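You operate a simulated robot arm through the tools that you are given. There is no shell and no other tool. Be economical: measure what you need, move in short steps, check, and stop when the job is done.

You run a simulated robot arm. Do the job below in one go: nothing can be reset, and whatever is moved stays where it is left.

Task
Grind a full dose of pepper into the white dish and tray it.
Fine: strew none; leave the swing arm aside; the other dish stays.

Only the result counts: the job must be done as asked and must still hold three seconds after the hand-in. Knocking over, shifting, dropping, spilling or breaking anything else fails it.

Robot
A 7-joint arm with a two-finger parallel gripper, fixed in place. Base frame: the origin is at the foot of the arm, x ahead of it, y to its left, z up; the work surface is at about z = 0. Lengths are in mm, angles in rad, forces in N, time in s.
With the tool pointing down near the work surface it reaches from about 220 to 580 mm from the base axis. Its first joint turns from -1.152 to 1.152 rad. Payload 2.5 kg.
The tool frame sits at the grasp point between the pads (the TCP): z along the fingers, y along the line on which they close. The tips reach 23 mm beyond it. The gripper opens to 94 mm. The fingers are 38 mm wide and 10 mm thick; the gripper's body (54 by 96 mm) begins 39 mm behind the TCP.
Orientation is that of the tool frame in the base frame, as a unit quaternion [w, x, y, z]. With the fingers straight down and closing along the base's y, the tool's x points along the base's -x, its y along +y and its z along -z.

Tools
- The arm moves only by the tool drive_tool. Its argument "targets" is text: rows parted by semicolons, each of 7 numbers parted by spaces: the turn, a rotation vector about the base's x, y, z in rad, then the shift along the base's x, y, z in mm, then the closure, from 0 (fully open) to 1 (shut). In form: rx ry rz dx dy dz fingers; .... A call has 1 to 8 rows; each row is the pose to reach, as a shift and turn from the pose commanded when the call began. Rows are played at 5 a second. More than 50 mm and 0.15 rad between two rows, or a gripper value outside its range, and nothing of the call is played. A pose out of reach is approached as far as the arm can. The call stops where the force on the tool passes 40 N (or 10 N more than at its start, if that is more) or the arm is blocked; 0.2 s more then pass. Each finger travels about 108 mm/s and halts on what it meets, pressing with about 41 N; the grip force reading is that of the motor and also rises with nothing between the fingers. The clock runs only during rows and for 0.2 s after the last one: add rows that repeat a pose to give the fingers time. The reply holds the time, the measured pose of the TCP, the force on the tool along the base axes, the opening and the grip force, in the units named above and with some noise, with the torque about the TCP (base axes, N m) and any sound that the robot's microphone picked up.
- Cameras (640 x 400 px; columns grow to the right, rows downward): "scene" is fixed at [110.6, -395.4, 557.6]; the picture's right is [0.83, -0.55, 0.00], its down [-0.25, -0.38, -0.89] and it looks along [0.49, 0.74, -0.46] (base axes); focal length 255 px, centre (320, 200). "wrist" rides on the gripper at [86, 16, -75] in the tool frame; the picture's right is [-0.18, 0.98, 0.00], its down [-0.58, -0.11, -0.81] and it looks along [-0.79, -0.15, 0.59] (tool axes); focal length 243 px, centre (320, 200).
- camera(camera): a new picture of that camera. The clock stands still meanwhile.
- locate(camera, pixels): for up to 12 pixels [column, row] of the newest picture of that camera ("zoom" is the newest enlarged one), the place [x, y, z] in the base frame of the surface seen there, good to about 2 mm, but the place of the scene camera against the robot may be out by one fixed shift of up to 12 mm in any direction. The clock stands still meanwhile.
- inspect(camera, box): a new picture of the part [left, top, right, bottom] of that camera's present view, enlarged. The clock stands still meanwhile.
- finish_job(): hands the job in; it is judged then, once.

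Work in short steps. Measure before you move; look again where a grasp or a placing could have gone wrong, and mend it. You have 80 turns and 46 pictures in all, those below and enlarged ones among them. Open the gripper and draw the arm clear of the work before you hand the job in, unless the task says otherwise; then end with one line.

The tools are called after "Request:" as a command line: name --argument value ..., lists and objects as JSON in quotes. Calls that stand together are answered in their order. drive_tool: Moves the arm, as the interface text tells. Its arguments: {"type":"object","properties":{"targets":{"type":"string"}},"required":["targets"]} The other tools are called the same way: camera (camera) takes a picture; locate (camera, pixels) gives the place of the surface under pixels of a picture; inspect (camera, box) takes an enlarged picture of a part of a camera's view; finish_job () hands the job in.

At the start:

```text
time_s: 0.0
ee_pos: [272.4, 177.7, 481.6]
ee_rot: [0.0, 0.0, 1.0, 0.0]
contact_force: [-0.4, -0.1, 0.4]
torque: [-0.01, 0.02, -0.01]
opening: 94.1
grasp_force: 0.1
```

scene: 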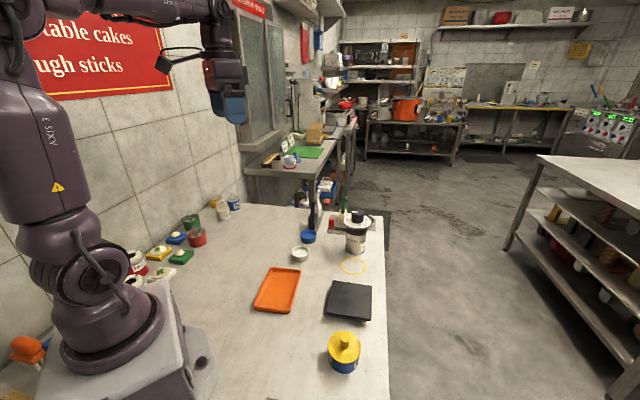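
wrist: 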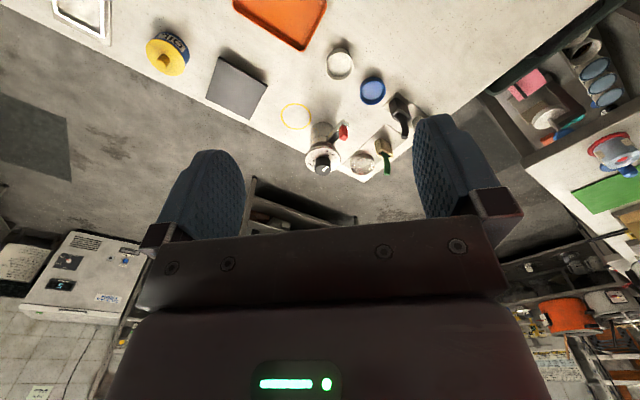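

The scene shows a grinder near (356,235), a white dish (300,254), a blue dish (308,236), an orange tray (277,290) and a yellow ring (353,266). I'll enlarge that area.

Request:
inspect --camera "scene" --box '[280, 180, 400, 285]'

Request:
inspect --camera "wrist" --box '[200, 20, 440, 190]'

Request:
inspect --camera "scene" --box '[230, 240, 400, 390]'

```text
3.81 times, centred on (340, 232) of scene
```

zoom: 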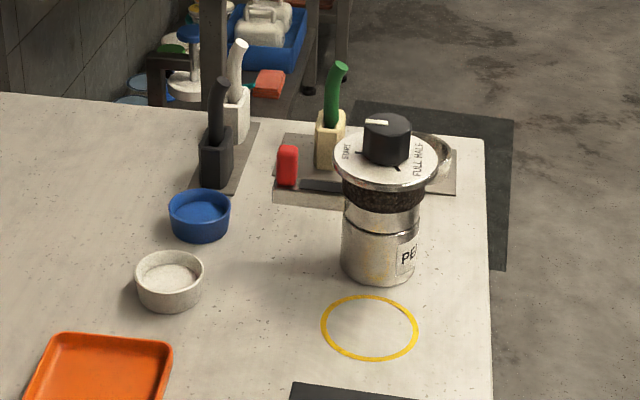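

```text
2.35 times, centred on (320, 105) of wrist
```

zoom: 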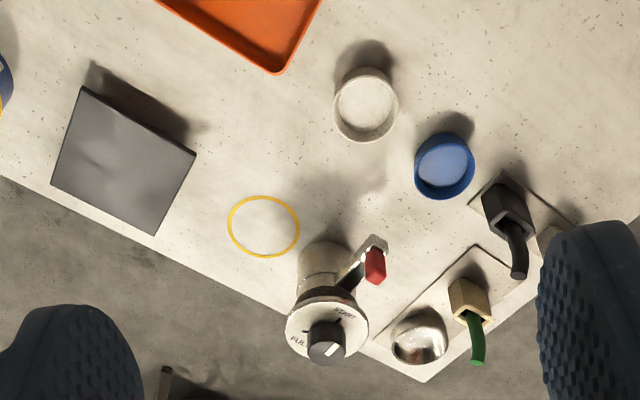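

```text
2.67 times, centred on (315, 315) of scene
```

zoom: 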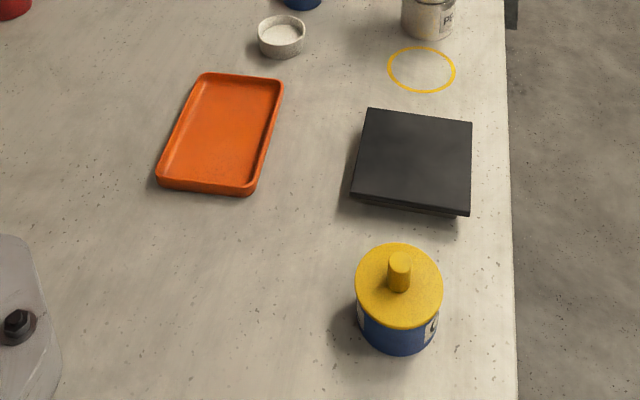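

I'll locate the key objects from the scene view.

Request:
camera --camera "scene"

Request:
locate --camera "scene" --pixels '[[300, 251], [308, 236], [353, 266], [357, 225], [356, 213], [356, 245], [281, 287], [333, 220], [350, 300], [344, 338], [294, 258]]'

Request:
camera --camera "wrist"

Request:
locate --camera "wrist" --pixels '[[339, 64], [373, 92], [296, 117], [318, 165], [322, 170], [324, 130], [280, 20], [344, 131], [238, 85], [364, 164], [340, 46], [340, 79]]'

```text
40 pictures are left
```

scene: 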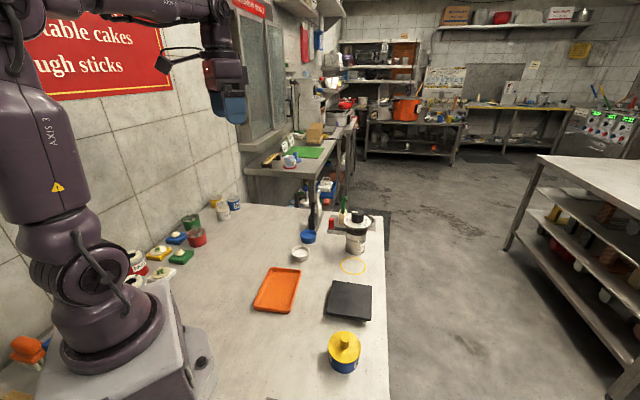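

```text
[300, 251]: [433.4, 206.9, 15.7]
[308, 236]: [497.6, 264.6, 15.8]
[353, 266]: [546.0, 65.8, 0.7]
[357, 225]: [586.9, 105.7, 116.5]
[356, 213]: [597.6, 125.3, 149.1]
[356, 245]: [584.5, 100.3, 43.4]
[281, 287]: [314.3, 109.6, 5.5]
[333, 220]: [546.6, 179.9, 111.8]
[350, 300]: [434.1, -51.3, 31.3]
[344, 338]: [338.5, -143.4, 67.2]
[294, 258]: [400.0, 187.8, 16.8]
```

```text
39 pictures are left
```

wrist: 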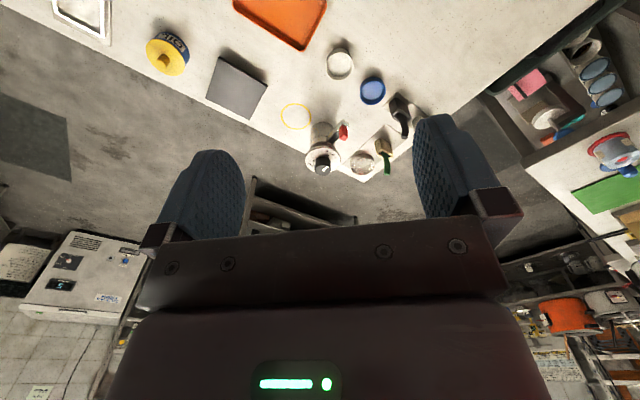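

```text
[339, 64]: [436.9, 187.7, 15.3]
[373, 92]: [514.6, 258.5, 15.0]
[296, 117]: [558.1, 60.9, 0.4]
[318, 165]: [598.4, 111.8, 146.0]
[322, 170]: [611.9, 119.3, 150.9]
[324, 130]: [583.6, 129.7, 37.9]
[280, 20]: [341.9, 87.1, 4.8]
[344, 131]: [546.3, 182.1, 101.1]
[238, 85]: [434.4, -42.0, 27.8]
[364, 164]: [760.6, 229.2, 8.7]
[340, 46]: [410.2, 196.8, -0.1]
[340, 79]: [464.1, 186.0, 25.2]
```

The knob sits on top of the grinder at about (605,115,150), and the ring is on the table at (555,62). I'll bring the wrist camera nearer to see the mechanism.

Request:
drive_tool --targets "0 0 0 25 -11 -35 0; 0 0 0 50 -22 -70 0; 0 0 0 75 -34 -105 0; 0 0 0 100 -45 -140 0; 0 0 0 125 -56 -175 0; 0 0 0 148 -67 -210 0"

Request:
inspect --camera "wrist" --box '[160, 20, 480, 230]'

```text
time_s: 1.4
ee_pos: [422.5, 109.7, 271.7]
ee_rot: [0.0, 0.0, 1.0, -0.001]
contact_force: [0.0, -0.6, 0.5]
torque: [-0.05, -0.01, -0.04]
opening: 93.8
grasp_force: 0.0
```

```text
1.90 times, centred on (320, 125) of wrist
```

zoom: 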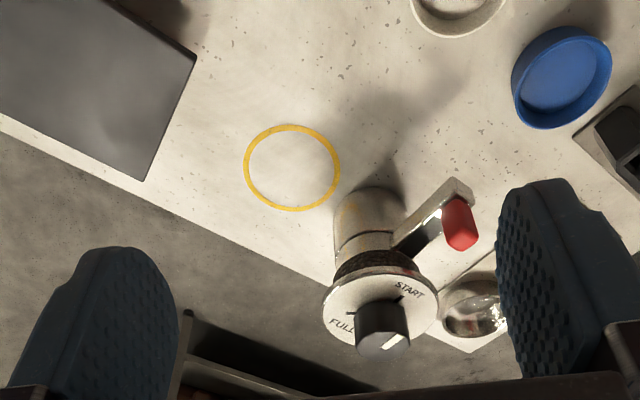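

The mill has a dial, an arm with a red end and a body. I'll enlarge it further from both cameras.

Request:
inspect --camera "scene" --box '[325, 203, 385, 243]'

Request:
inspect --camera "wrist" --box '[310, 100, 420, 210]'

```text
10.00 times, centred on (355, 223) of scene
```

zoom: 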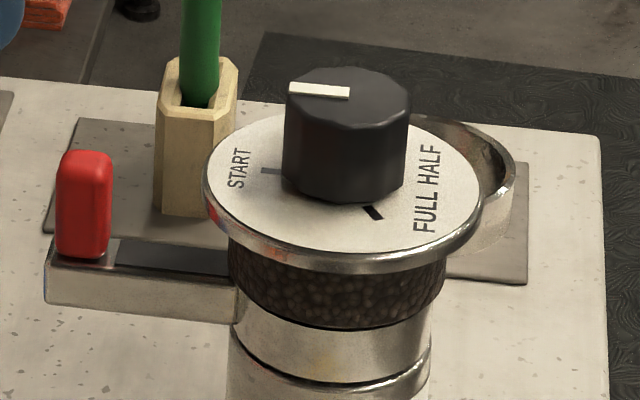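

```text
3.64 times, centred on (365, 155) of wrist
```

zoom: 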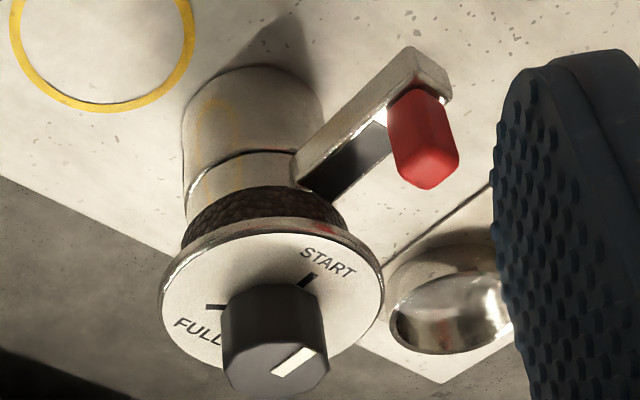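

The pointer seems to be at START, but the HALF position and turning direction are unclear. I'll go higher and further out to look down on the dial.

Request:
drive_tool --targets "0 0 0 40 0 20 0; 0 0 0 80 0 40 0; 0 0 0 115 0 60 0; 0 0 0 115 0 60 0"

Request:
inspect --camera "wrist" --box '[220, 0, 420, 125]'

```text
time_s: 2.4
ee_pos: [538.3, 112.5, 331.4]
ee_rot: [-0.001, 0.001, 1.0, -0.001]
contact_force: [0.1, 0.0, 0.0]
torque: [0.0, -0.01, 0.04]
opening: 93.9
grasp_force: 0.1
```

```text
3.20 times, centred on (320, 62) of wrist
```

zoom: 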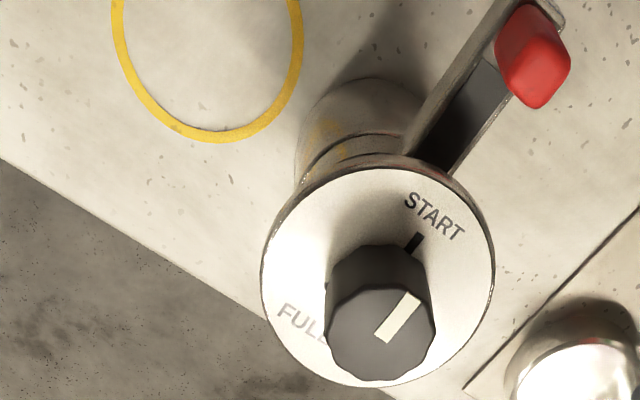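

From here START points along the arm and FULL lies to the image left. I'll measure the mill, arm and ring in this picture.

Request:
locate --camera "zoom" --pixels '[[120, 40], [297, 40], [210, 137], [415, 243], [270, 260], [490, 260], [375, 170], [380, 335], [410, 300], [535, 70], [470, 110], [520, 10]]'

Request:
camera --camera "wrist"

```text
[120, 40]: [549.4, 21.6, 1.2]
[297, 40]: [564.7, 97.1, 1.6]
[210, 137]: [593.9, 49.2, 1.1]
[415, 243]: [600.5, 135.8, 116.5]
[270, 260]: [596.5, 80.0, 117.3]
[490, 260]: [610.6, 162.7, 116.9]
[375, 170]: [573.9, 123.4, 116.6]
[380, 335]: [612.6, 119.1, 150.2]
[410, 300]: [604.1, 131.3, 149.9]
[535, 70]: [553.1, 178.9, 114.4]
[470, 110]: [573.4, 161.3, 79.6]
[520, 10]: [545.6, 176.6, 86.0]
```

```text
34 pictures are left
```

wrist: 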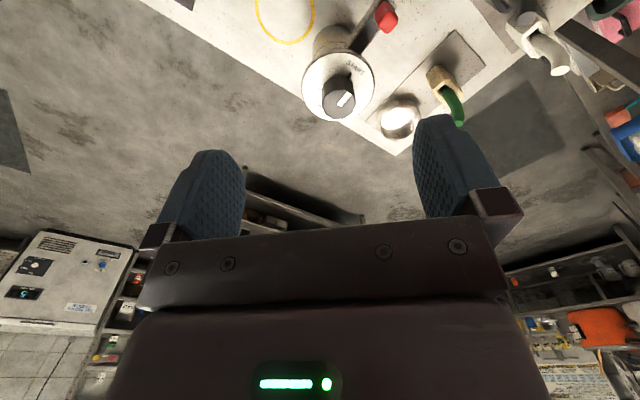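

The disc/knob axis is about (612,120) with knob top z≈150. The arm end is ~84 mm from the axis, and so is the ring centre (≈(555,60)), so the arm probably swings over the ring. I'll test the reach above the knob, staying clear of it (tips ≥ 185).

Request:
drive_tool --targets "0 0 0 20 3 -30 0; 0 0 0 40 6 -60 0; 0 0 0 60 8 -90 0; 0 0 0 75 8 -115 0; 0 0 0 75 8 -115 0"

```text
time_s: 3.6
ee_pos: [587.1, 115.1, 213.4]
ee_rot: [0.0, 0.0, 1.0, 0.0]
contact_force: [0.2, -0.1, -0.4]
torque: [0.01, -0.04, -0.01]
opening: 93.8
grasp_force: 0.1
out of reach, approached as far as the arm can: row 3, 4, 5
```

Tool-down reach ends about 28 mm short, so the knob will need a slight outward tilt. First I'll back off and pitch the tool to look at the arm's underside, to see where the pepper comes out.

Request:
drive_tool --targets "0 0 0 -45 5 0 0; 0 -0.12 0 -90 15 0 0; 0 -0.26 0 -120 20 0 0; 0 -0.4 0 -140 25 -10 0; 0 -0.54 0 -150 25 -25 0; 0 -0.68 0 -155 25 -45 0; 0 -0.82 0 -160 25 -65 0; 0 -0.95 0 -170 25 -80 0"

Request:
drive_tool --targets "0 0 0 0 0 -25 0; 0 0 0 0 0 -45 0; 0 0 0 0 0 -45 0"

Request:
camera --camera "wrist"

```text
time_s: 5.4
ee_pos: [416.7, 139.4, 135.4]
ee_rot: [0.458, 0.001, 0.889, -0.001]
contact_force: [-0.5, -0.3, -0.4]
torque: [0.0, 0.01, 0.01]
opening: 94.0
grasp_force: 0.2
```

```text
time_s: 6.2
ee_pos: [417.3, 138.7, 88.5]
ee_rot: [0.458, -0.001, 0.889, 0.001]
contact_force: [0.0, -0.4, 1.2]
torque: [0.02, 0.03, 0.0]
opening: 93.9
grasp_force: 0.2
```

```text
33 pictures are left
```

wrist: 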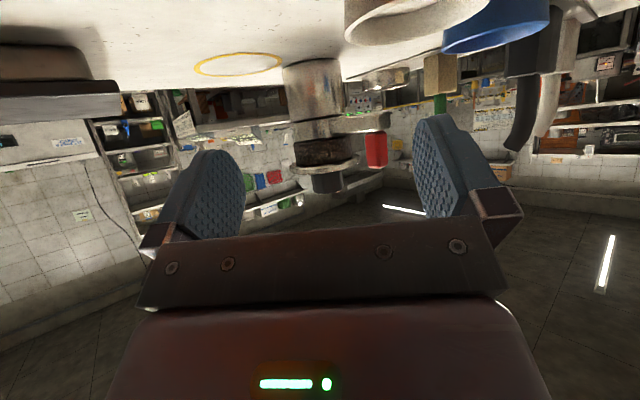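

I'll enlarge the mill region at (320,130).

Request:
inspect --camera "wrist" --box '[260, 50, 410, 200]'

```text
2.67 times, centred on (335, 125) of wrist
```

zoom: 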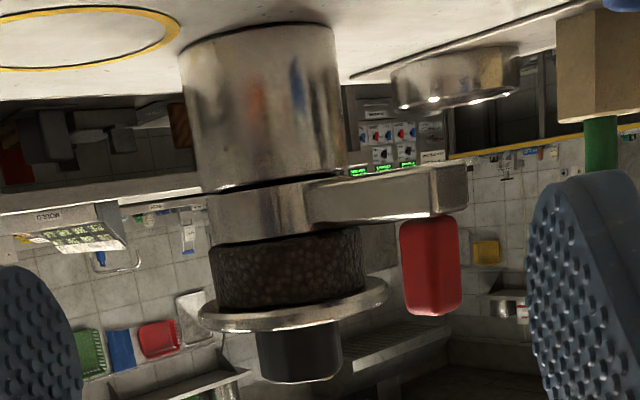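

The arm is a chute on the collar under the grinding window, so its end must be over the dish on the ring while grinding. I'll un-pitch and look at the white dish and tray from above for exact positions.

Request:
drive_tool --targets "0 0.1 0 -5 5 30 0; 0 0.24 0 -10 10 70 0; 0 0.38 0 -20 20 110 0; 0 0.52 0 -30 25 140 0; 0 0.66 0 -45 30 160 0; 0 0.8 0 -60 30 160 0; 0 0.95 0 -80 30 160 0; 0 0.95 0 -80 30 160 0"

Request:
camera --camera "wrist"

```text
time_s: 8.0
ee_pos: [336.6, 168.3, 249.7]
ee_rot: [-0.001, 0.0, 1.0, 0.0]
contact_force: [0.1, 0.5, -1.1]
torque: [0.0, 0.0, 0.0]
opening: 94.0
grasp_force: 0.1
```

```text
31 pictures are left
```

wrist: 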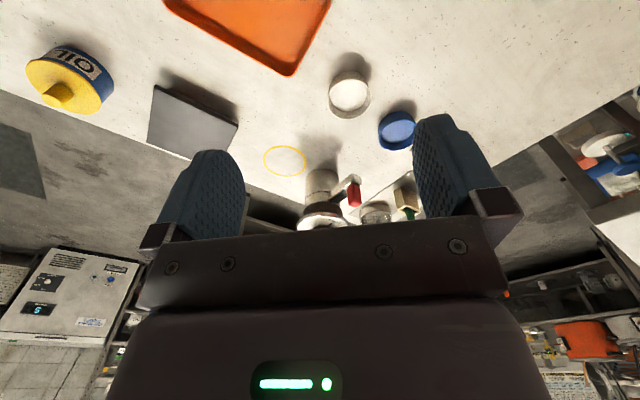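

The dish is at (349,92). I'll enlarge it and measure the rim.

Request:
inspect --camera "wrist" --box '[250, 50, 420, 180]'

```text
3.08 times, centred on (335, 115) of wrist
```

zoom: 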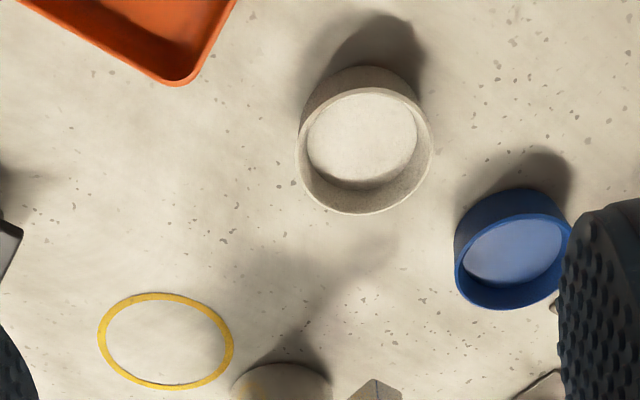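

Request:
locate --camera "zoom" --pixels '[[300, 145], [428, 145], [360, 92], [366, 210], [360, 130], [102, 340], [229, 340], [163, 297], [173, 385], [186, 80], [375, 385]]'

Request:
locate --camera "wrist" --pixels '[[165, 3], [180, 12], [225, 40], [288, 72], [328, 5], [255, 15]]'

```text
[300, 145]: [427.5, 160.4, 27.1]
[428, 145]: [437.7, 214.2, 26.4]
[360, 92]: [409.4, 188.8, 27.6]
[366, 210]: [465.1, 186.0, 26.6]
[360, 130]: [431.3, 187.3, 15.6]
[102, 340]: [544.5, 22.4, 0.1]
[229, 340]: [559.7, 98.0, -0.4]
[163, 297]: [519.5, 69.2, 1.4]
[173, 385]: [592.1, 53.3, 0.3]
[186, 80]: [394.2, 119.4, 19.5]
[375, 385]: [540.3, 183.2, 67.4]
```

```text
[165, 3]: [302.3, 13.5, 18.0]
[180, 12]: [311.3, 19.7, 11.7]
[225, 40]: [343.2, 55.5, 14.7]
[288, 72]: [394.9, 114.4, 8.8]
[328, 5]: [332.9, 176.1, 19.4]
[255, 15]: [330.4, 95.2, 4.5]
```

Dish centre ≈ (436,187), radius 28, height 27. Ring centre ≈ (554,61). Next, the tray corners from the scene picture, with ring edges for the offset.

Request:
locate --camera "scene" --pixels '[[271, 268], [298, 269], [290, 312], [255, 307], [277, 288], [341, 266], [365, 266], [353, 258], [353, 275]]'

Request:
drive_tool --targets "0 0 0.14 20 5 -20 0; 0 0 0.28 40 10 -40 0; 0 0 0.42 60 15 -70 0; 0 0 0.56 80 17 -100 0; 0 0 0.7 95 19 -130 0; 0 0 0.785 99 19 -150 0; 0 0 0.785 99 19 -150 0"

Request:
camera --camera "wrist"

```text
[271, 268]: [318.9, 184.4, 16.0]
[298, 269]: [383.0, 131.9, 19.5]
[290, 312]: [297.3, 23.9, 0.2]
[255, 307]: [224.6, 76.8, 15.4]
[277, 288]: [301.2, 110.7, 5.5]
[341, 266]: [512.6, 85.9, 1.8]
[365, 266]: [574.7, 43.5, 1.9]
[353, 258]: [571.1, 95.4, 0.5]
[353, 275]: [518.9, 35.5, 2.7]
```

```text
time_s: 9.6
ee_pos: [435.4, 187.5, 100.2]
ee_rot: [0.0, -0.384, 0.923, 0.0]
contact_force: [0.1, -1.0, -0.3]
torque: [0.01, -0.03, -0.01]
opening: 94.0
grasp_force: 0.0
```

```text
29 pictures are left
```

wrist: 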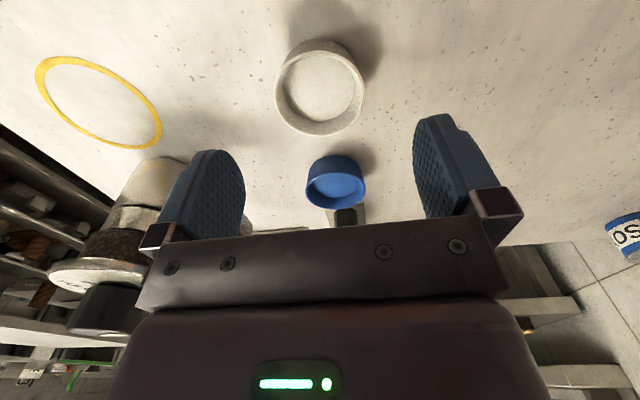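

The tool is centred over the dish (dish at col 320, fingers 215 and 440). I'll descend to z≈27 and close gently on it.

Request:
drive_tool --targets "0 0 0 0 0 -30 0; 0 0 0 0 0 -60 0; 0 0 0 0 0 -73 0; 0 0 0 0 0 -73 0.2; 0 0 0 0 0 -73 0.5; 0 0 0 0 0 -73 0.5; 0 0 0 0 0 -73 0.5"

```text
time_s: 11.2
ee_pos: [433.6, 186.8, 24.9]
ee_rot: [0.0, -0.383, 0.924, 0.0]
contact_force: [0.3, 0.3, 1.1]
torque: [0.02, 0.0, 0.01]
opening: 57.7
grasp_force: 41.3
```

Gripped at 57.7 mm. Lift 30 and carry to the ring centre (554,61), then lower.

Request:
drive_tool --targets "0 0 0 0 0 15 0.5; 0 0 0 0 0 30 0.5; 0 0 0 30 -32 30 0.5; 0 0 0 60 -63 30 0.5; 0 0 0 90 -95 30 0.5; 0 0 0 119 -126 30 0.5; 0 0 0 119 -126 30 0.5"

Request:
camera --camera "wrist"

Request:
inspect --camera "scene" --box '[290, 190, 410, 285]'

```text
time_s: 12.5
ee_pos: [523.3, 93.9, 56.7]
ee_rot: [-0.013, -0.39, 0.921, 0.006]
contact_force: [-13.7, -1.8, 7.0]
torque: [0.23, -1.12, 0.26]
opening: 57.7
grasp_force: 41.0
stopped in row 6: the force on the tool passed its limit at 143 N (the readings are from after the stop); the commanded pose is now the measured one
```

```text
28 pictures are left
```

wrist: 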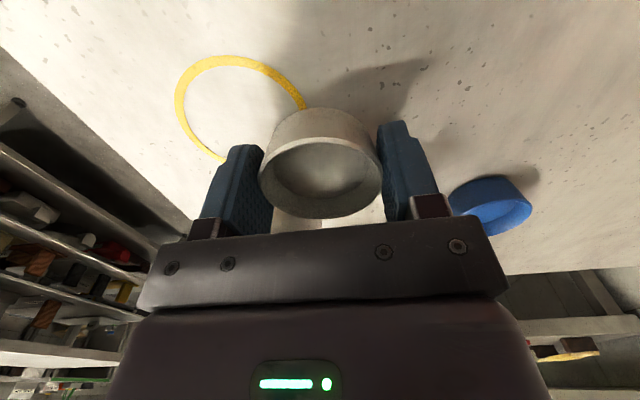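

```text
4.21 times, centred on (350, 238) of scene
```

zoom: 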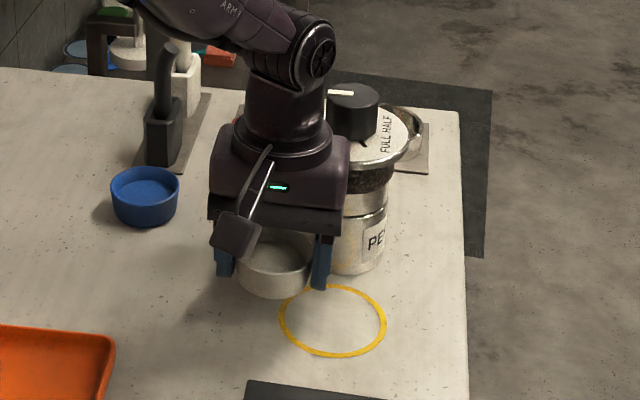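

The torque puts the contact near (566,119,117), so the wrist housing touched the mill's disc edge. I need to lean the tool away from the mill, so I'll retreat, set the dish down in free space at ~(475,105), and check that the mill is unharmed.

Request:
drive_tool --targets "0 -0.015 -0.008 -24 5 0 0.5; 0 -0.029 -0.016 -48 11 0 0.5; 0 -0.029 -0.016 -48 11 -15 0.5; 0 -0.029 -0.016 -48 11 -29 0.5; 0 -0.029 -0.016 -48 11 -30 0.5; 0 -0.029 -0.016 -48 11 -30 0.3; 0 -0.029 -0.016 -48 11 -30 0.1; 0 -0.029 -0.016 -48 11 -30 0"

Request:
drive_tool --targets "0 0 0 0 0 40 0; 0 0 0 -20 -20 80 0; 0 0 0 -40 -40 110 0; 0 0 0 -40 -40 110 0"

Request:
camera --camera "wrist"

Request:
inspect --camera "scene" --box '[280, 180, 400, 285]'

```text
time_s: 14.3
ee_pos: [475.2, 105.1, 25.6]
ee_rot: [0.001, -0.384, 0.924, 0.001]
contact_force: [-0.4, 0.7, 0.3]
torque: [0.0, 0.02, -0.01]
opening: 93.9
grasp_force: 0.1
```

```text
time_s: 15.3
ee_pos: [436.0, 65.3, 135.3]
ee_rot: [0.002, -0.383, 0.924, 0.001]
contact_force: [-0.7, 0.3, -0.1]
torque: [0.0, 0.02, 0.01]
opening: 93.9
grasp_force: 0.2
```

```text
26 pictures are left
```

wrist: 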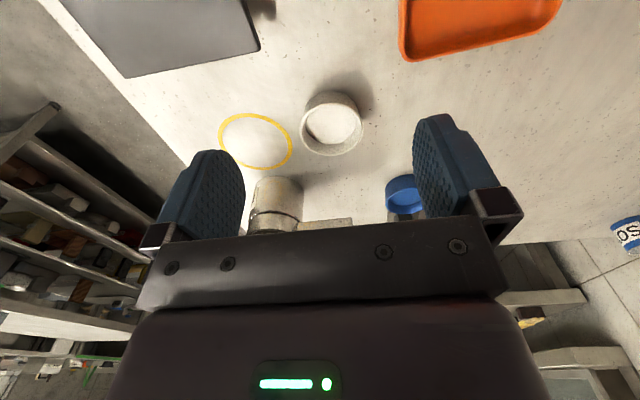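

```text
3.81 times, centred on (340, 232) of scene
```

zoom: 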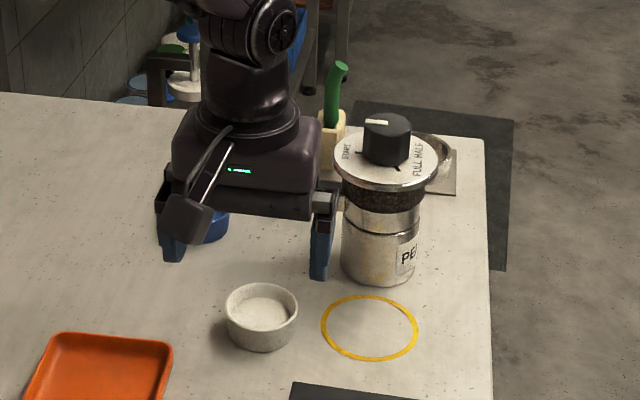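

The mill looks unchanged, and the dish is near (475,105). I'll lean the tool 0.35 rad with its tips toward the mill, then approach the dish again and re-measure it.

Request:
drive_tool --targets "0.085 -0.085 0 0 0 0 0; 0.165 -0.165 0 0 0 0 0; 0.247 -0.247 0 0 0 0 0; 0.247 -0.247 0 0 0 0 0"

Request:
inspect --camera "wrist" --box '[200, 60, 440, 210]'

```text
time_s: 16.3
ee_pos: [435.1, 65.0, 136.7]
ee_rot: [0.163, -0.377, 0.909, 0.066]
contact_force: [0.9, -0.1, 0.6]
torque: [0.05, -0.04, -0.03]
opening: 94.1
grasp_force: 0.1
```

```text
2.67 times, centred on (320, 135) of wrist
```

zoom: 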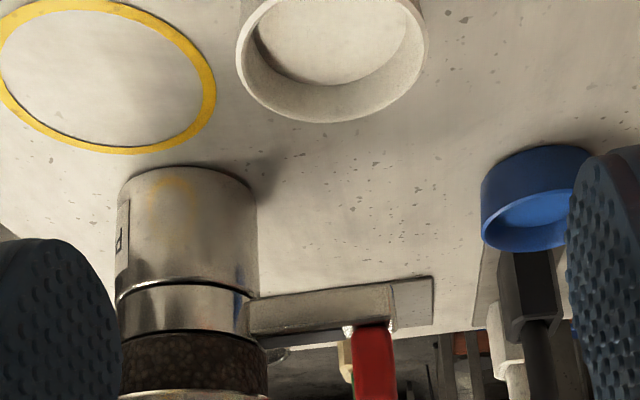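

The dish and arm end are visible. I'll measure the dish rim, the arm end and the red handle.

Request:
locate --camera "zoom" --pixels '[[240, 55], [425, 40], [333, 118], [330, 30], [415, 300], [390, 330], [355, 340], [390, 380], [190, 200], [255, 235], [120, 240], [215, 90]]'

```text
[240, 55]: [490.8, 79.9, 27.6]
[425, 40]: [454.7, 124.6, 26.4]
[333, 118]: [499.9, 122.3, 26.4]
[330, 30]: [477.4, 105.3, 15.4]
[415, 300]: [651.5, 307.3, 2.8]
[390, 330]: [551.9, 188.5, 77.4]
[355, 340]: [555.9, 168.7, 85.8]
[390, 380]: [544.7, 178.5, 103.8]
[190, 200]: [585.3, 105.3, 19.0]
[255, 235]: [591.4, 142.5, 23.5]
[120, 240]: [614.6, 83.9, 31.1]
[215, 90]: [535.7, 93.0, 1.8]
```

Dish centre ≈ (476,103). I'll move over it and descend with the tilted tool to z≈31, then close.

Request:
drive_tool --targets "0 0 0 20 18 -30 0; 0 0 0 37 34 -60 0; 0 0 0 37 34 -90 0; 0 0 0 37 34 -104 0; 0 0 0 37 34 -104 0.2; 0 0 0 37 34 -104 0.5; 0 0 0 37 34 -104 0.5; 0 0 0 37 34 -104 0.5"

```text
time_s: 18.1
ee_pos: [471.9, 99.5, 32.8]
ee_rot: [0.162, -0.377, 0.909, 0.066]
contact_force: [-0.7, 0.5, -0.3]
torque: [-0.01, -0.01, 0.04]
opening: 57.5
grasp_force: 41.0
```

Gripped at 57.5 mm. Lift 15, shift (78,−42) to the ring, lower back.

Request:
drive_tool --targets "0 0 0 0 0 15 0.5; 0 0 0 20 -20 15 0.5; 0 0 0 40 -42 15 0.5; 0 0 0 60 -42 15 0.5; 0 0 0 78 -42 15 0.5; 0 0 0 78 -42 15 0.5; 0 0 0 78 -42 5 0.5; 0 0 0 78 -42 0 0.5"

Request:
inspect --camera "scene" --box '[290, 190, 410, 285]'

Request:
camera --camera "wrist"

```text
time_s: 19.9
ee_pos: [550.3, 55.9, 31.0]
ee_rot: [0.163, -0.377, 0.909, 0.067]
contact_force: [-2.8, -0.3, 5.0]
torque: [-0.02, 0.02, 0.0]
opening: 57.7
grasp_force: 40.9
```

```text
4.21 times, centred on (350, 238) of scene
```

zoom: 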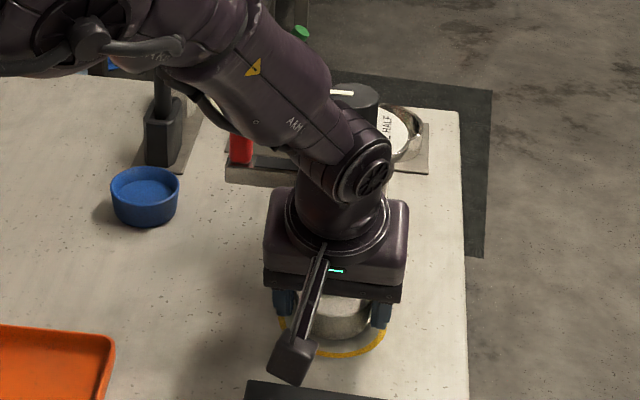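

```text
22 pictures are left
```

wrist: 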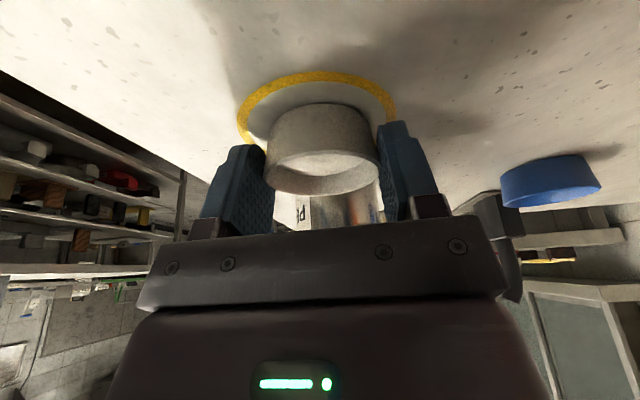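

The dish is inside the ring. I'll release and back out along the tool axis, then check.

Request:
drive_tool --targets "0 0 0 0 0 1 0.3; 0 0 0 0 0 1 0; 0 0 0 0 0 1 0; 0 0 0 -10 -10 40 0; 0 0 0 -35 -35 80 0; 0 0 0 -60 -60 110 0; 0 0 0 -80 -80 140 0; 0 0 0 -80 -80 140 0"

Request:
inspect --camera "wrist" --box '[200, 40, 440, 210]'

```text
refused: row 5 steps farther than a row can; nothing moved
```

```text
2.35 times, centred on (320, 125) of wrist
```

zoom: 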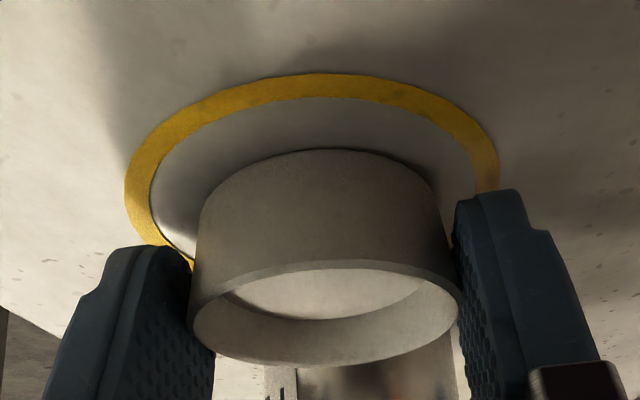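

A step was too large, so nothing moved. I'll measure the gap between ring and dish before releasing.

Request:
locate --camera "zoom" --pixels '[[318, 75], [318, 96], [322, 152], [127, 190], [497, 170], [325, 268], [345, 362]]'

```text
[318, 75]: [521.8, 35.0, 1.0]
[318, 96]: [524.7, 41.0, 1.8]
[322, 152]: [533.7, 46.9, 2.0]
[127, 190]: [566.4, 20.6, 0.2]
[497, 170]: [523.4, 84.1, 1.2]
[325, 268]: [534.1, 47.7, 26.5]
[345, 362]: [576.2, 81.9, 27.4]
```

The dish centre is ~(555,64), about 3 mm past the ring centre. I'll slide it (−2,−3), release and back off in smaller steps.

Request:
drive_tool --targets "0 0 0 -2 -3 1 0.5; 0 0 0 -2 -3 1 0.3; 0 0 0 -2 -3 1 0; 0 0 0 -2 -3 1 0; 0 0 0 -12 -13 40 0; 0 0 0 -30 -31 75 0; 0 0 0 -50 -51 110 0; 0 0 0 -60 -61 150 0"

Request:
camera --camera "wrist"

```text
time_s: 21.7
ee_pos: [491.3, -4.9, 178.9]
ee_rot: [0.162, -0.377, 0.909, 0.067]
contact_force: [-0.6, -0.1, -0.3]
torque: [0.01, 0.02, 0.0]
opening: 94.2
grasp_force: 0.1
```

```text
20 pictures are left
```

wrist: 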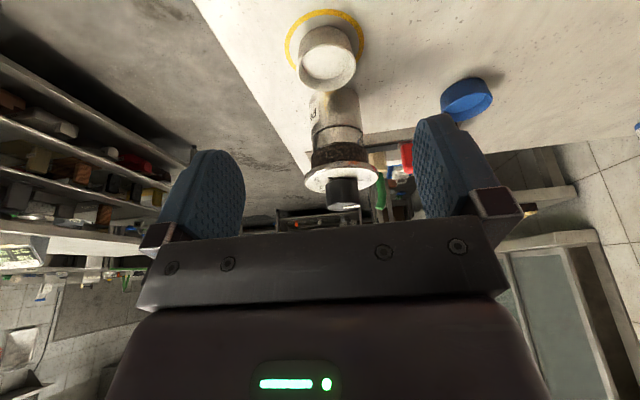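

The dish is in the ring. Before gripping the red handle I'll locate the handle and the neighbouring brush holders.

Request:
inspect --camera "wrist" --box '[290, 70, 440, 215]'

Request:
locate --camera "wrist" --pixels '[[380, 190], [378, 160], [407, 148], [407, 165], [400, 157], [412, 157], [390, 132]]'

Request:
locate --camera "scene" --pixels '[[343, 208], [343, 218], [321, 222], [321, 208], [332, 221], [334, 217], [324, 200]]'

```text
2.76 times, centred on (365, 142) of wrist
```

zoom: 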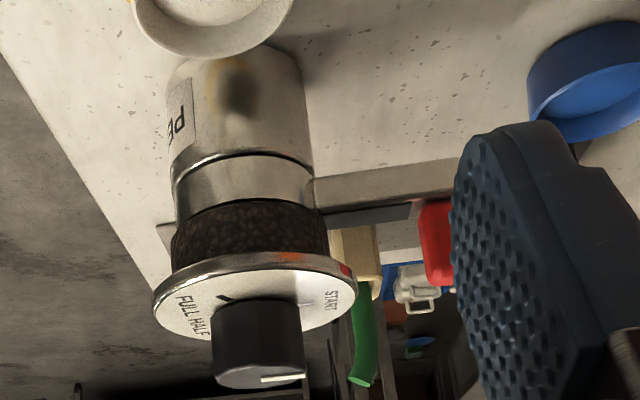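

```text
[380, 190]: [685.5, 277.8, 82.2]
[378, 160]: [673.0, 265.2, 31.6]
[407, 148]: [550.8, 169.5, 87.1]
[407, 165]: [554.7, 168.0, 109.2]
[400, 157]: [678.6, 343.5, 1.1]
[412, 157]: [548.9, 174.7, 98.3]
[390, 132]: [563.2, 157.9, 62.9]
```

```text
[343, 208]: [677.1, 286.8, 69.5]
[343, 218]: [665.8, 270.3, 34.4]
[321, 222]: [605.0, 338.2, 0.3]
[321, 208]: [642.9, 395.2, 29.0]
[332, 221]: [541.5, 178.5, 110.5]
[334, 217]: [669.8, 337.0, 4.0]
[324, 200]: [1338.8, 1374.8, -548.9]
```

Handle centre ≈ (551,178), z 87–122, with no neighbours close. Before that I need certainty about the dial order, so I'll rise, un-tilt and view the dial from its +y side.

Request:
drive_tool --targets "-0.08 0.08 0 10 10 40 0; -0.165 0.165 0 20 25 75 0; -0.247 0.247 0 30 40 110 0; -0.247 0.247 0 40 70 135 0; -0.247 0.247 0 50 100 145 0; -0.247 0.247 0 60 130 151 0; -0.247 0.247 0 69 155 151 0"

Request:
drive_tool --targets "0 0 -0.3 0 0 0 0; 0 0 -0.6 0 0 0 0; 0 0 -0.9 0 0 0 0; 0 0 -1.2 0 0 0 0; 0 0 -1.5 0 0 0 0; 0 0 -1.8 0 0 0 0; 0 0 -2.1 0 0 0 0; 0 0 -2.356 0 0 0 0"

```text
time_s: 23.3
ee_pos: [553.7, 147.9, 328.6]
ee_rot: [-0.001, -0.383, 0.924, 0.001]
contact_force: [-0.3, 0.5, 0.6]
torque: [-0.03, 0.01, 0.01]
opening: 94.1
grasp_force: 0.1
out of reach, approached as far as the arm can: row 7
```

```text
refused: row 1 steps farther than a row can; nothing moved
```

Steps must be at most 0.15 rad, so I'll turn in two calls.

Request:
drive_tool --targets "0 0 -0.149 0 0 0 0; 0 0 -0.298 0 0 0 0; 0 0 -0.447 0 0 0 0; 0 0 -0.596 0 0 0 0; 0 0 -0.745 0 0 0 0; 0 0 -0.894 0 0 0 0; 0 0 -1.043 0 0 0 0; 0 0 -1.19 0 0 0 0"

Request:
drive_tool --targets "0 0 -0.149 0 0 0 0; 0 0 -0.298 0 0 0 0; 0 0 -0.447 0 0 0 0; 0 0 -0.596 0 0 0 0; 0 0 -0.745 0 0 0 0; 0 0 -0.894 0 0 0 0; 0 0 -1.043 0 0 0 0; 0 0 -1.166 0 0 0 0"

Request:
camera --camera "wrist"

```text
time_s: 25.1
ee_pos: [554.1, 145.8, 330.6]
ee_rot: [0.002, 0.202, 0.979, 0.001]
contact_force: [0.4, -0.2, -0.2]
torque: [-0.01, -0.01, 0.0]
opening: 94.2
grasp_force: 0.0
```

```text
time_s: 26.9
ee_pos: [550.7, 146.7, 332.2]
ee_rot: [0.001, 0.708, 0.706, -0.002]
contact_force: [0.7, -0.1, 0.0]
torque: [0.0, 0.01, 0.01]
opening: 93.9
grasp_force: 0.0
```

```text
18 pictures are left
```

wrist: 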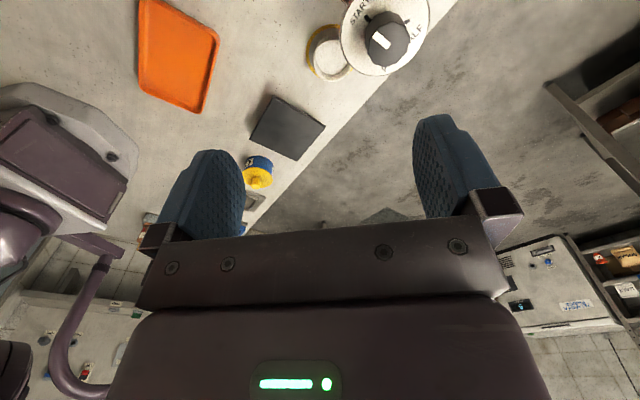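

Request:
inspect --camera "wrist" --box '[300, 0, 450, 90]'

```text
4.27 times, centred on (375, 45) of wrist
```

zoom: 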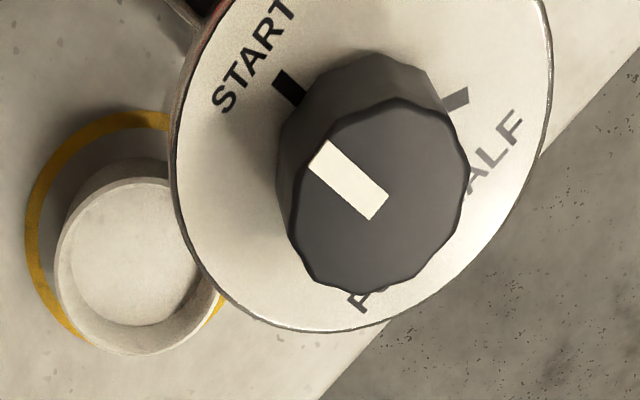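

The order is clear: START (135°) → HALF (~20°) → FULL (~−95°), so about 230° clockwise from above. Next I go over the red handle with yaw −45°, fingers part closed.

Request:
drive_tool --targets "0 0 0.14 0 6 -25 0.2; 0 0 0.28 0 12 -50 0.35; 0 0 0.42 0 18 -75 0.4; 0 0 0.56 0 24 -100 0.4; 0 0 0.7 0 30 -125 0.4; 0 0 0.785 0 31 -145 0.4; 0 0 0.785 0 31 -145 0.4"

Request:
camera --camera "wrist"

```text
time_s: 28.5
ee_pos: [554.8, 176.6, 185.5]
ee_rot: [0.001, 0.382, 0.924, -0.002]
contact_force: [0.4, 0.3, -0.1]
torque: [0.01, 0.01, 0.01]
opening: 56.5
grasp_force: 0.0
```

```text
16 pictures are left
```

wrist: 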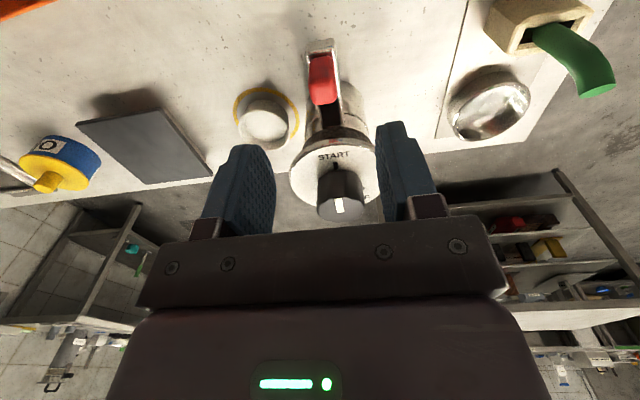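

Red handle at (322,80) is nicely between the fingers. I'll locate its top.

Request:
locate --camera "wrist" --pixels '[[322, 70], [322, 90], [313, 95], [332, 95], [323, 101], [318, 42], [340, 185], [340, 205]]'

```text
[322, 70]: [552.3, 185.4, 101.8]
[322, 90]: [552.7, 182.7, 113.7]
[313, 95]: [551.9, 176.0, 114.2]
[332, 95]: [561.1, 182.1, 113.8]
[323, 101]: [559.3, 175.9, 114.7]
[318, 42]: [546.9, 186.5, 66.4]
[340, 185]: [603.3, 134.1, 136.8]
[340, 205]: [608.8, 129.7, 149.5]
```

Handle centre (556,180), top z 114. Descend to TCP z≈112 and close on it.

Request:
drive_tool --targets "0 0 0 1 3 -35 0.4; 0 0 0 1 3 -60 0.4; 0 0 0 1 3 -73 0.4; 0 0 0 1 3 -73 0.6; 0 0 0 1 3 -73 0.9; 0 0 0 1 3 -73 0.9; 0 0 0 1 3 -73 0.9"

```text
time_s: 30.1
ee_pos: [553.2, 179.7, 110.4]
ee_rot: [0.002, 0.382, 0.924, 0.0]
contact_force: [4.1, 1.3, -5.3]
torque: [0.32, -0.1, 0.34]
opening: 17.6
grasp_force: 45.1
```

Firm grip (17.6 mm). I'll swing it along the arc about (612,120), with the yaw following, half way first.

Request:
drive_tool --targets "0 0 0.144 -8 -9.2 0 0.9; 0 0 0.289 -14.7 -19.3 0 0.9; 0 0 0.433 -19.8 -30.3 0 0.9; 0 0 0.578 -23.2 -42 0 0.9; 0 0 0.722 -25 -54 0 0.9; 0 0 0.866 -25 -66.1 0 0.9"

```text
time_s: 31.5
ee_pos: [529.0, 113.8, 111.3]
ee_rot: [0.001, -0.04, 0.999, 0.0]
contact_force: [15.2, 1.5, -28.6]
torque: [0.17, -0.08, -0.05]
opening: 18.1
grasp_force: 45.1
```

The swing works; some residual (+15 x, −29 z) shows my path is a bit wide and high. I'll correct it by (+2, 0, −2) and finish the swing.

Request:
drive_tool --targets "0 0 0 2 0 -2 0.9; 0 0 0.144 3.8 -12 -2 0.9; 0 0 0.289 7.2 -23.6 -2 0.9; 0 0 0.433 12 -34 -2 0.9; 0 0 0.578 18 -44 -2 0.9; 0 0 0.722 26 -53.5 -2 0.9; 0 0 0.722 26 -53.5 -2 0.9"

Request:
inspect --camera "scene" --box '[290, 190, 410, 285]'

```text
time_s: 33.1
ee_pos: [554.6, 60.0, 112.2]
ee_rot: [0.0, -0.39, 0.921, 0.0]
contact_force: [-14.2, -19.9, 5.2]
torque: [0.44, 0.25, -0.77]
opening: 17.5
grasp_force: 44.7
```

```text
4.21 times, centred on (350, 238) of scene
```

zoom: 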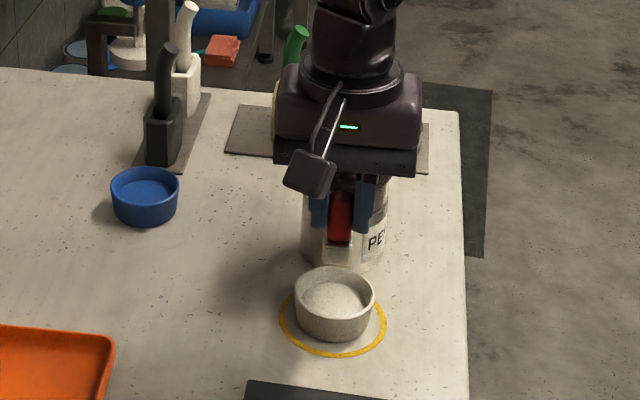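

The arm is over the ring side. I'll open, rise straight up, and look.

Request:
drive_tool --targets "0 0 0 0 0 0 0.6; 0 0 0 0 0 0 0.4; 0 0 0 0 0 0 0.4; 0 0 0 -5 -5 40 0.4; 0 0 0 -20 -20 80 0.4; 0 0 0 -40 -40 110 0.4; 0 0 0 -60 -60 140 0.4; 0 0 0 -60 -60 140 0.4"

Request:
inspect --camera "wrist" --box '[220, 30, 420, 190]'

```text
time_s: 34.9
ee_pos: [493.8, 0.1, 251.1]
ee_rot: [0.001, -0.39, 0.921, 0.001]
contact_force: [-0.3, -0.1, -0.6]
torque: [0.01, 0.0, 0.0]
opening: 56.4
grasp_force: 0.1
```

```text
2.50 times, centred on (320, 110) of wrist
```

zoom: 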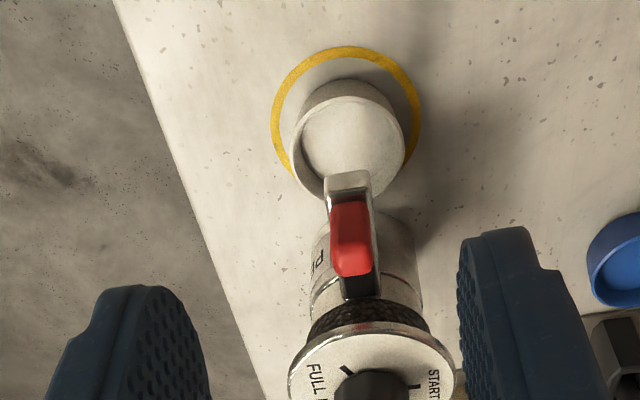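

The arm now points at the dish. I'll check its end against the dish centre in coordinates.

Request:
locate --camera "zoom" --pixels '[[345, 178], [367, 180], [328, 182], [350, 265], [293, 140], [405, 150], [349, 80], [345, 145], [347, 48], [272, 120], [421, 120]]'

```text
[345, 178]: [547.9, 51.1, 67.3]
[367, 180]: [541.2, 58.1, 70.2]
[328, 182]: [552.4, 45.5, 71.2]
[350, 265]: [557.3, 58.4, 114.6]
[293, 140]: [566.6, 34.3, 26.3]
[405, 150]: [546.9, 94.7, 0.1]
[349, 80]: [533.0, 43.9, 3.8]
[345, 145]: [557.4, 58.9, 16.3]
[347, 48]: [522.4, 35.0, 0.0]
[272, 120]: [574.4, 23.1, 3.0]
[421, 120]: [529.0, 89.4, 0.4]
```

Arm end (547,52) and handle (557,61) are over the dish. Next, the knob: I'll yaw to about +1.2 rad, then tilt outward 0.25 rad and hover above it.

Request:
drive_tool --targets "0 0 0.13 20 25 0 0.3; 0 0 0.26 40 50 0 0.3; 0 0 0.4 60 75 -10 0.3; 0 0 0.4 75 95 -20 0.3; 0 0 0.4 75 95 -20 0.3"

Request:
drive_tool --targets "0.024 -0.122 0 20 10 -5 0.3; 0.048 -0.245 0 42 24 -20 0.3; 0.048 -0.245 0 42 24 -30 0.3; 0.048 -0.245 0 42 24 -30 0.3"

Request:
camera --camera "wrist"

```text
time_s: 36.1
ee_pos: [571.5, 94.4, 230.9]
ee_rot: [0.002, -0.566, 0.824, 0.002]
contact_force: [-0.2, 0.2, -0.1]
torque: [0.02, -0.02, -0.05]
opening: 65.8
grasp_force: 0.1
```

```text
time_s: 37.1
ee_pos: [613.4, 119.1, 201.7]
ee_rot: [0.117, -0.562, 0.818, -0.049]
contact_force: [0.5, -0.5, -0.2]
torque: [0.01, 0.02, 0.01]
opening: 65.9
grasp_force: 0.1
```

```text
13 pictures are left
```

wrist: 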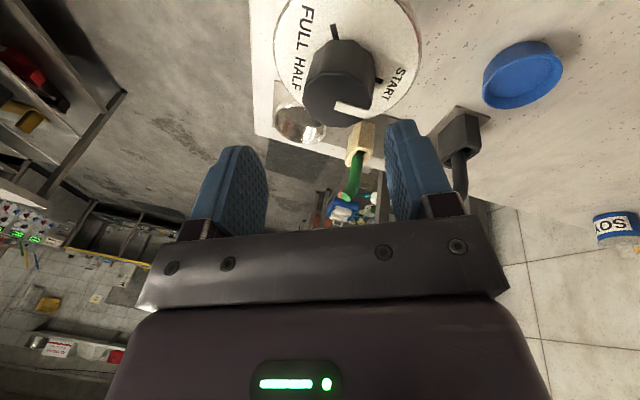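

Reach is fine with the tilt. I'll measure the knob top here.

Request:
locate --camera "wrist" --pixels '[[307, 90], [374, 82], [335, 118], [338, 95], [345, 72], [352, 107], [334, 28], [378, 81]]'

```text
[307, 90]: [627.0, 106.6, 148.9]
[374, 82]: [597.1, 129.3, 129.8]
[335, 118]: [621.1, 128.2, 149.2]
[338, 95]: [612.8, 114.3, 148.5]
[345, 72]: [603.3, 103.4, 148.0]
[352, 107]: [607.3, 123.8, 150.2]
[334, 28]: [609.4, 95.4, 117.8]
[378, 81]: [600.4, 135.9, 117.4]
```

Knob centre ≈ (612,117). I'll descend to TCP z≈148 (tips just above the disc) and grip.

Request:
drive_tool --targets "0 0 0 -3 -2 -25 0.3; 0 0 0 -3 -2 -45 0.3; 0 0 0 -3 -2 -53 0.3; 0 0 0 -3 -2 -53 0.5; 0 0 0 -3 -2 -53 0.8; 0 0 0 -3 -2 -53 0.8; 0 0 0 -3 -2 -53 0.8"

```text
time_s: 38.7
ee_pos: [611.1, 117.1, 149.4]
ee_rot: [0.116, -0.561, 0.818, -0.049]
contact_force: [13.3, 1.5, -4.0]
torque: [0.07, 0.74, -0.06]
opening: 43.8
grasp_force: 44.6
```

Gripped. Turn clockwise 1.0 rad about the tool axis and watch forces and sound.

Request:
drive_tool --targets "0.0351 0.0068 -0.1405 0 0 0 0.8; 0.0702 0.0136 -0.281 0 0 0 0.8; 0.1053 0.0204 -0.4215 0 0 0 0.8; 0.1404 0.0273 -0.562 0 0 0 0.8; 0.1755 0.0341 -0.7025 0 0 0 0.8; 0.2105 0.0409 -0.843 0 0 0 0.8; 0.242 0.047 -0.969 0 0 0 0.8"

```text
time_s: 40.3
ee_pos: [609.8, 121.0, 148.9]
ee_rot: [0.127, -0.099, 0.987, 0.012]
contact_force: [-7.9, 1.7, 10.8]
torque: [0.3, -0.74, -0.01]
opening: 39.7
grasp_force: 44.9
```

No trouble; the tool shows the knob centre ~3 mm further in y. Continue another 1.0 rad with that correction.

Request:
drive_tool --targets "0.0351 0.0068 -0.1405 0 1 0 0.8; 0.0702 0.0136 -0.281 0 2 0 0.8; 0.1053 0.0204 -0.4215 0 2 0 0.8; 0.1404 0.0273 -0.562 0 2 0 0.8; 0.1755 0.0341 -0.7025 0 2 0 0.8; 0.2105 0.0409 -0.843 0 2 0 0.8; 0.242 0.047 -0.969 0 2 0 0.8"

Request:
inspect --camera "scene" --box '[320, 190, 400, 280]'

```text
time_s: 41.9
ee_pos: [608.3, 121.8, 148.0]
ee_rot: [0.105, 0.386, 0.914, 0.069]
contact_force: [8.2, 16.3, -5.0]
torque: [-1.5, -0.28, 0.07]
opening: 43.7
grasp_force: 44.9
```

```text
4.44 times, centred on (360, 235) of scene
```

zoom: 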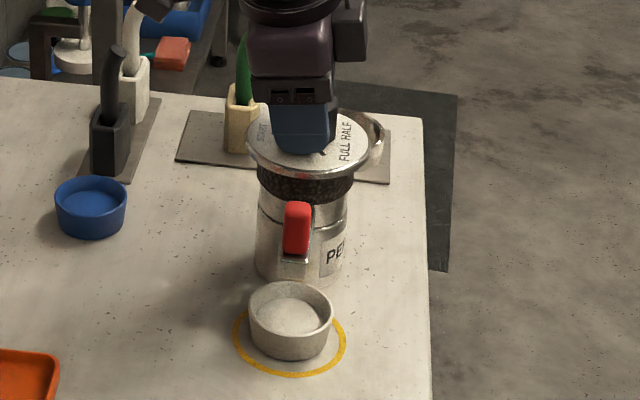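

About 115° done. I'll open, lift off and check the pointer.

Request:
drive_tool --targets "0 0 0 0 0 0 0.5; 0 0 0 0 0 0 0.3; 0 0 0 0 0 0 0.3; 0 0 0 0 0 30 0.3; 0 0 0 0 0 53 0.3; 0 0 0 0 0 53 0.3"

Request:
camera --camera "wrist"

```text
time_s: 43.3
ee_pos: [609.4, 120.5, 202.7]
ee_rot: [0.105, 0.385, 0.914, 0.068]
contact_force: [0.7, 0.1, 0.5]
torque: [-0.02, 0.01, 0.02]
opening: 66.0
grasp_force: 0.0
```

```text
11 pictures are left
```

wrist: 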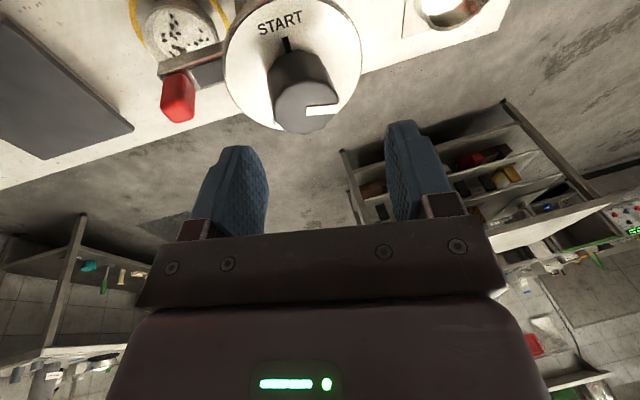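

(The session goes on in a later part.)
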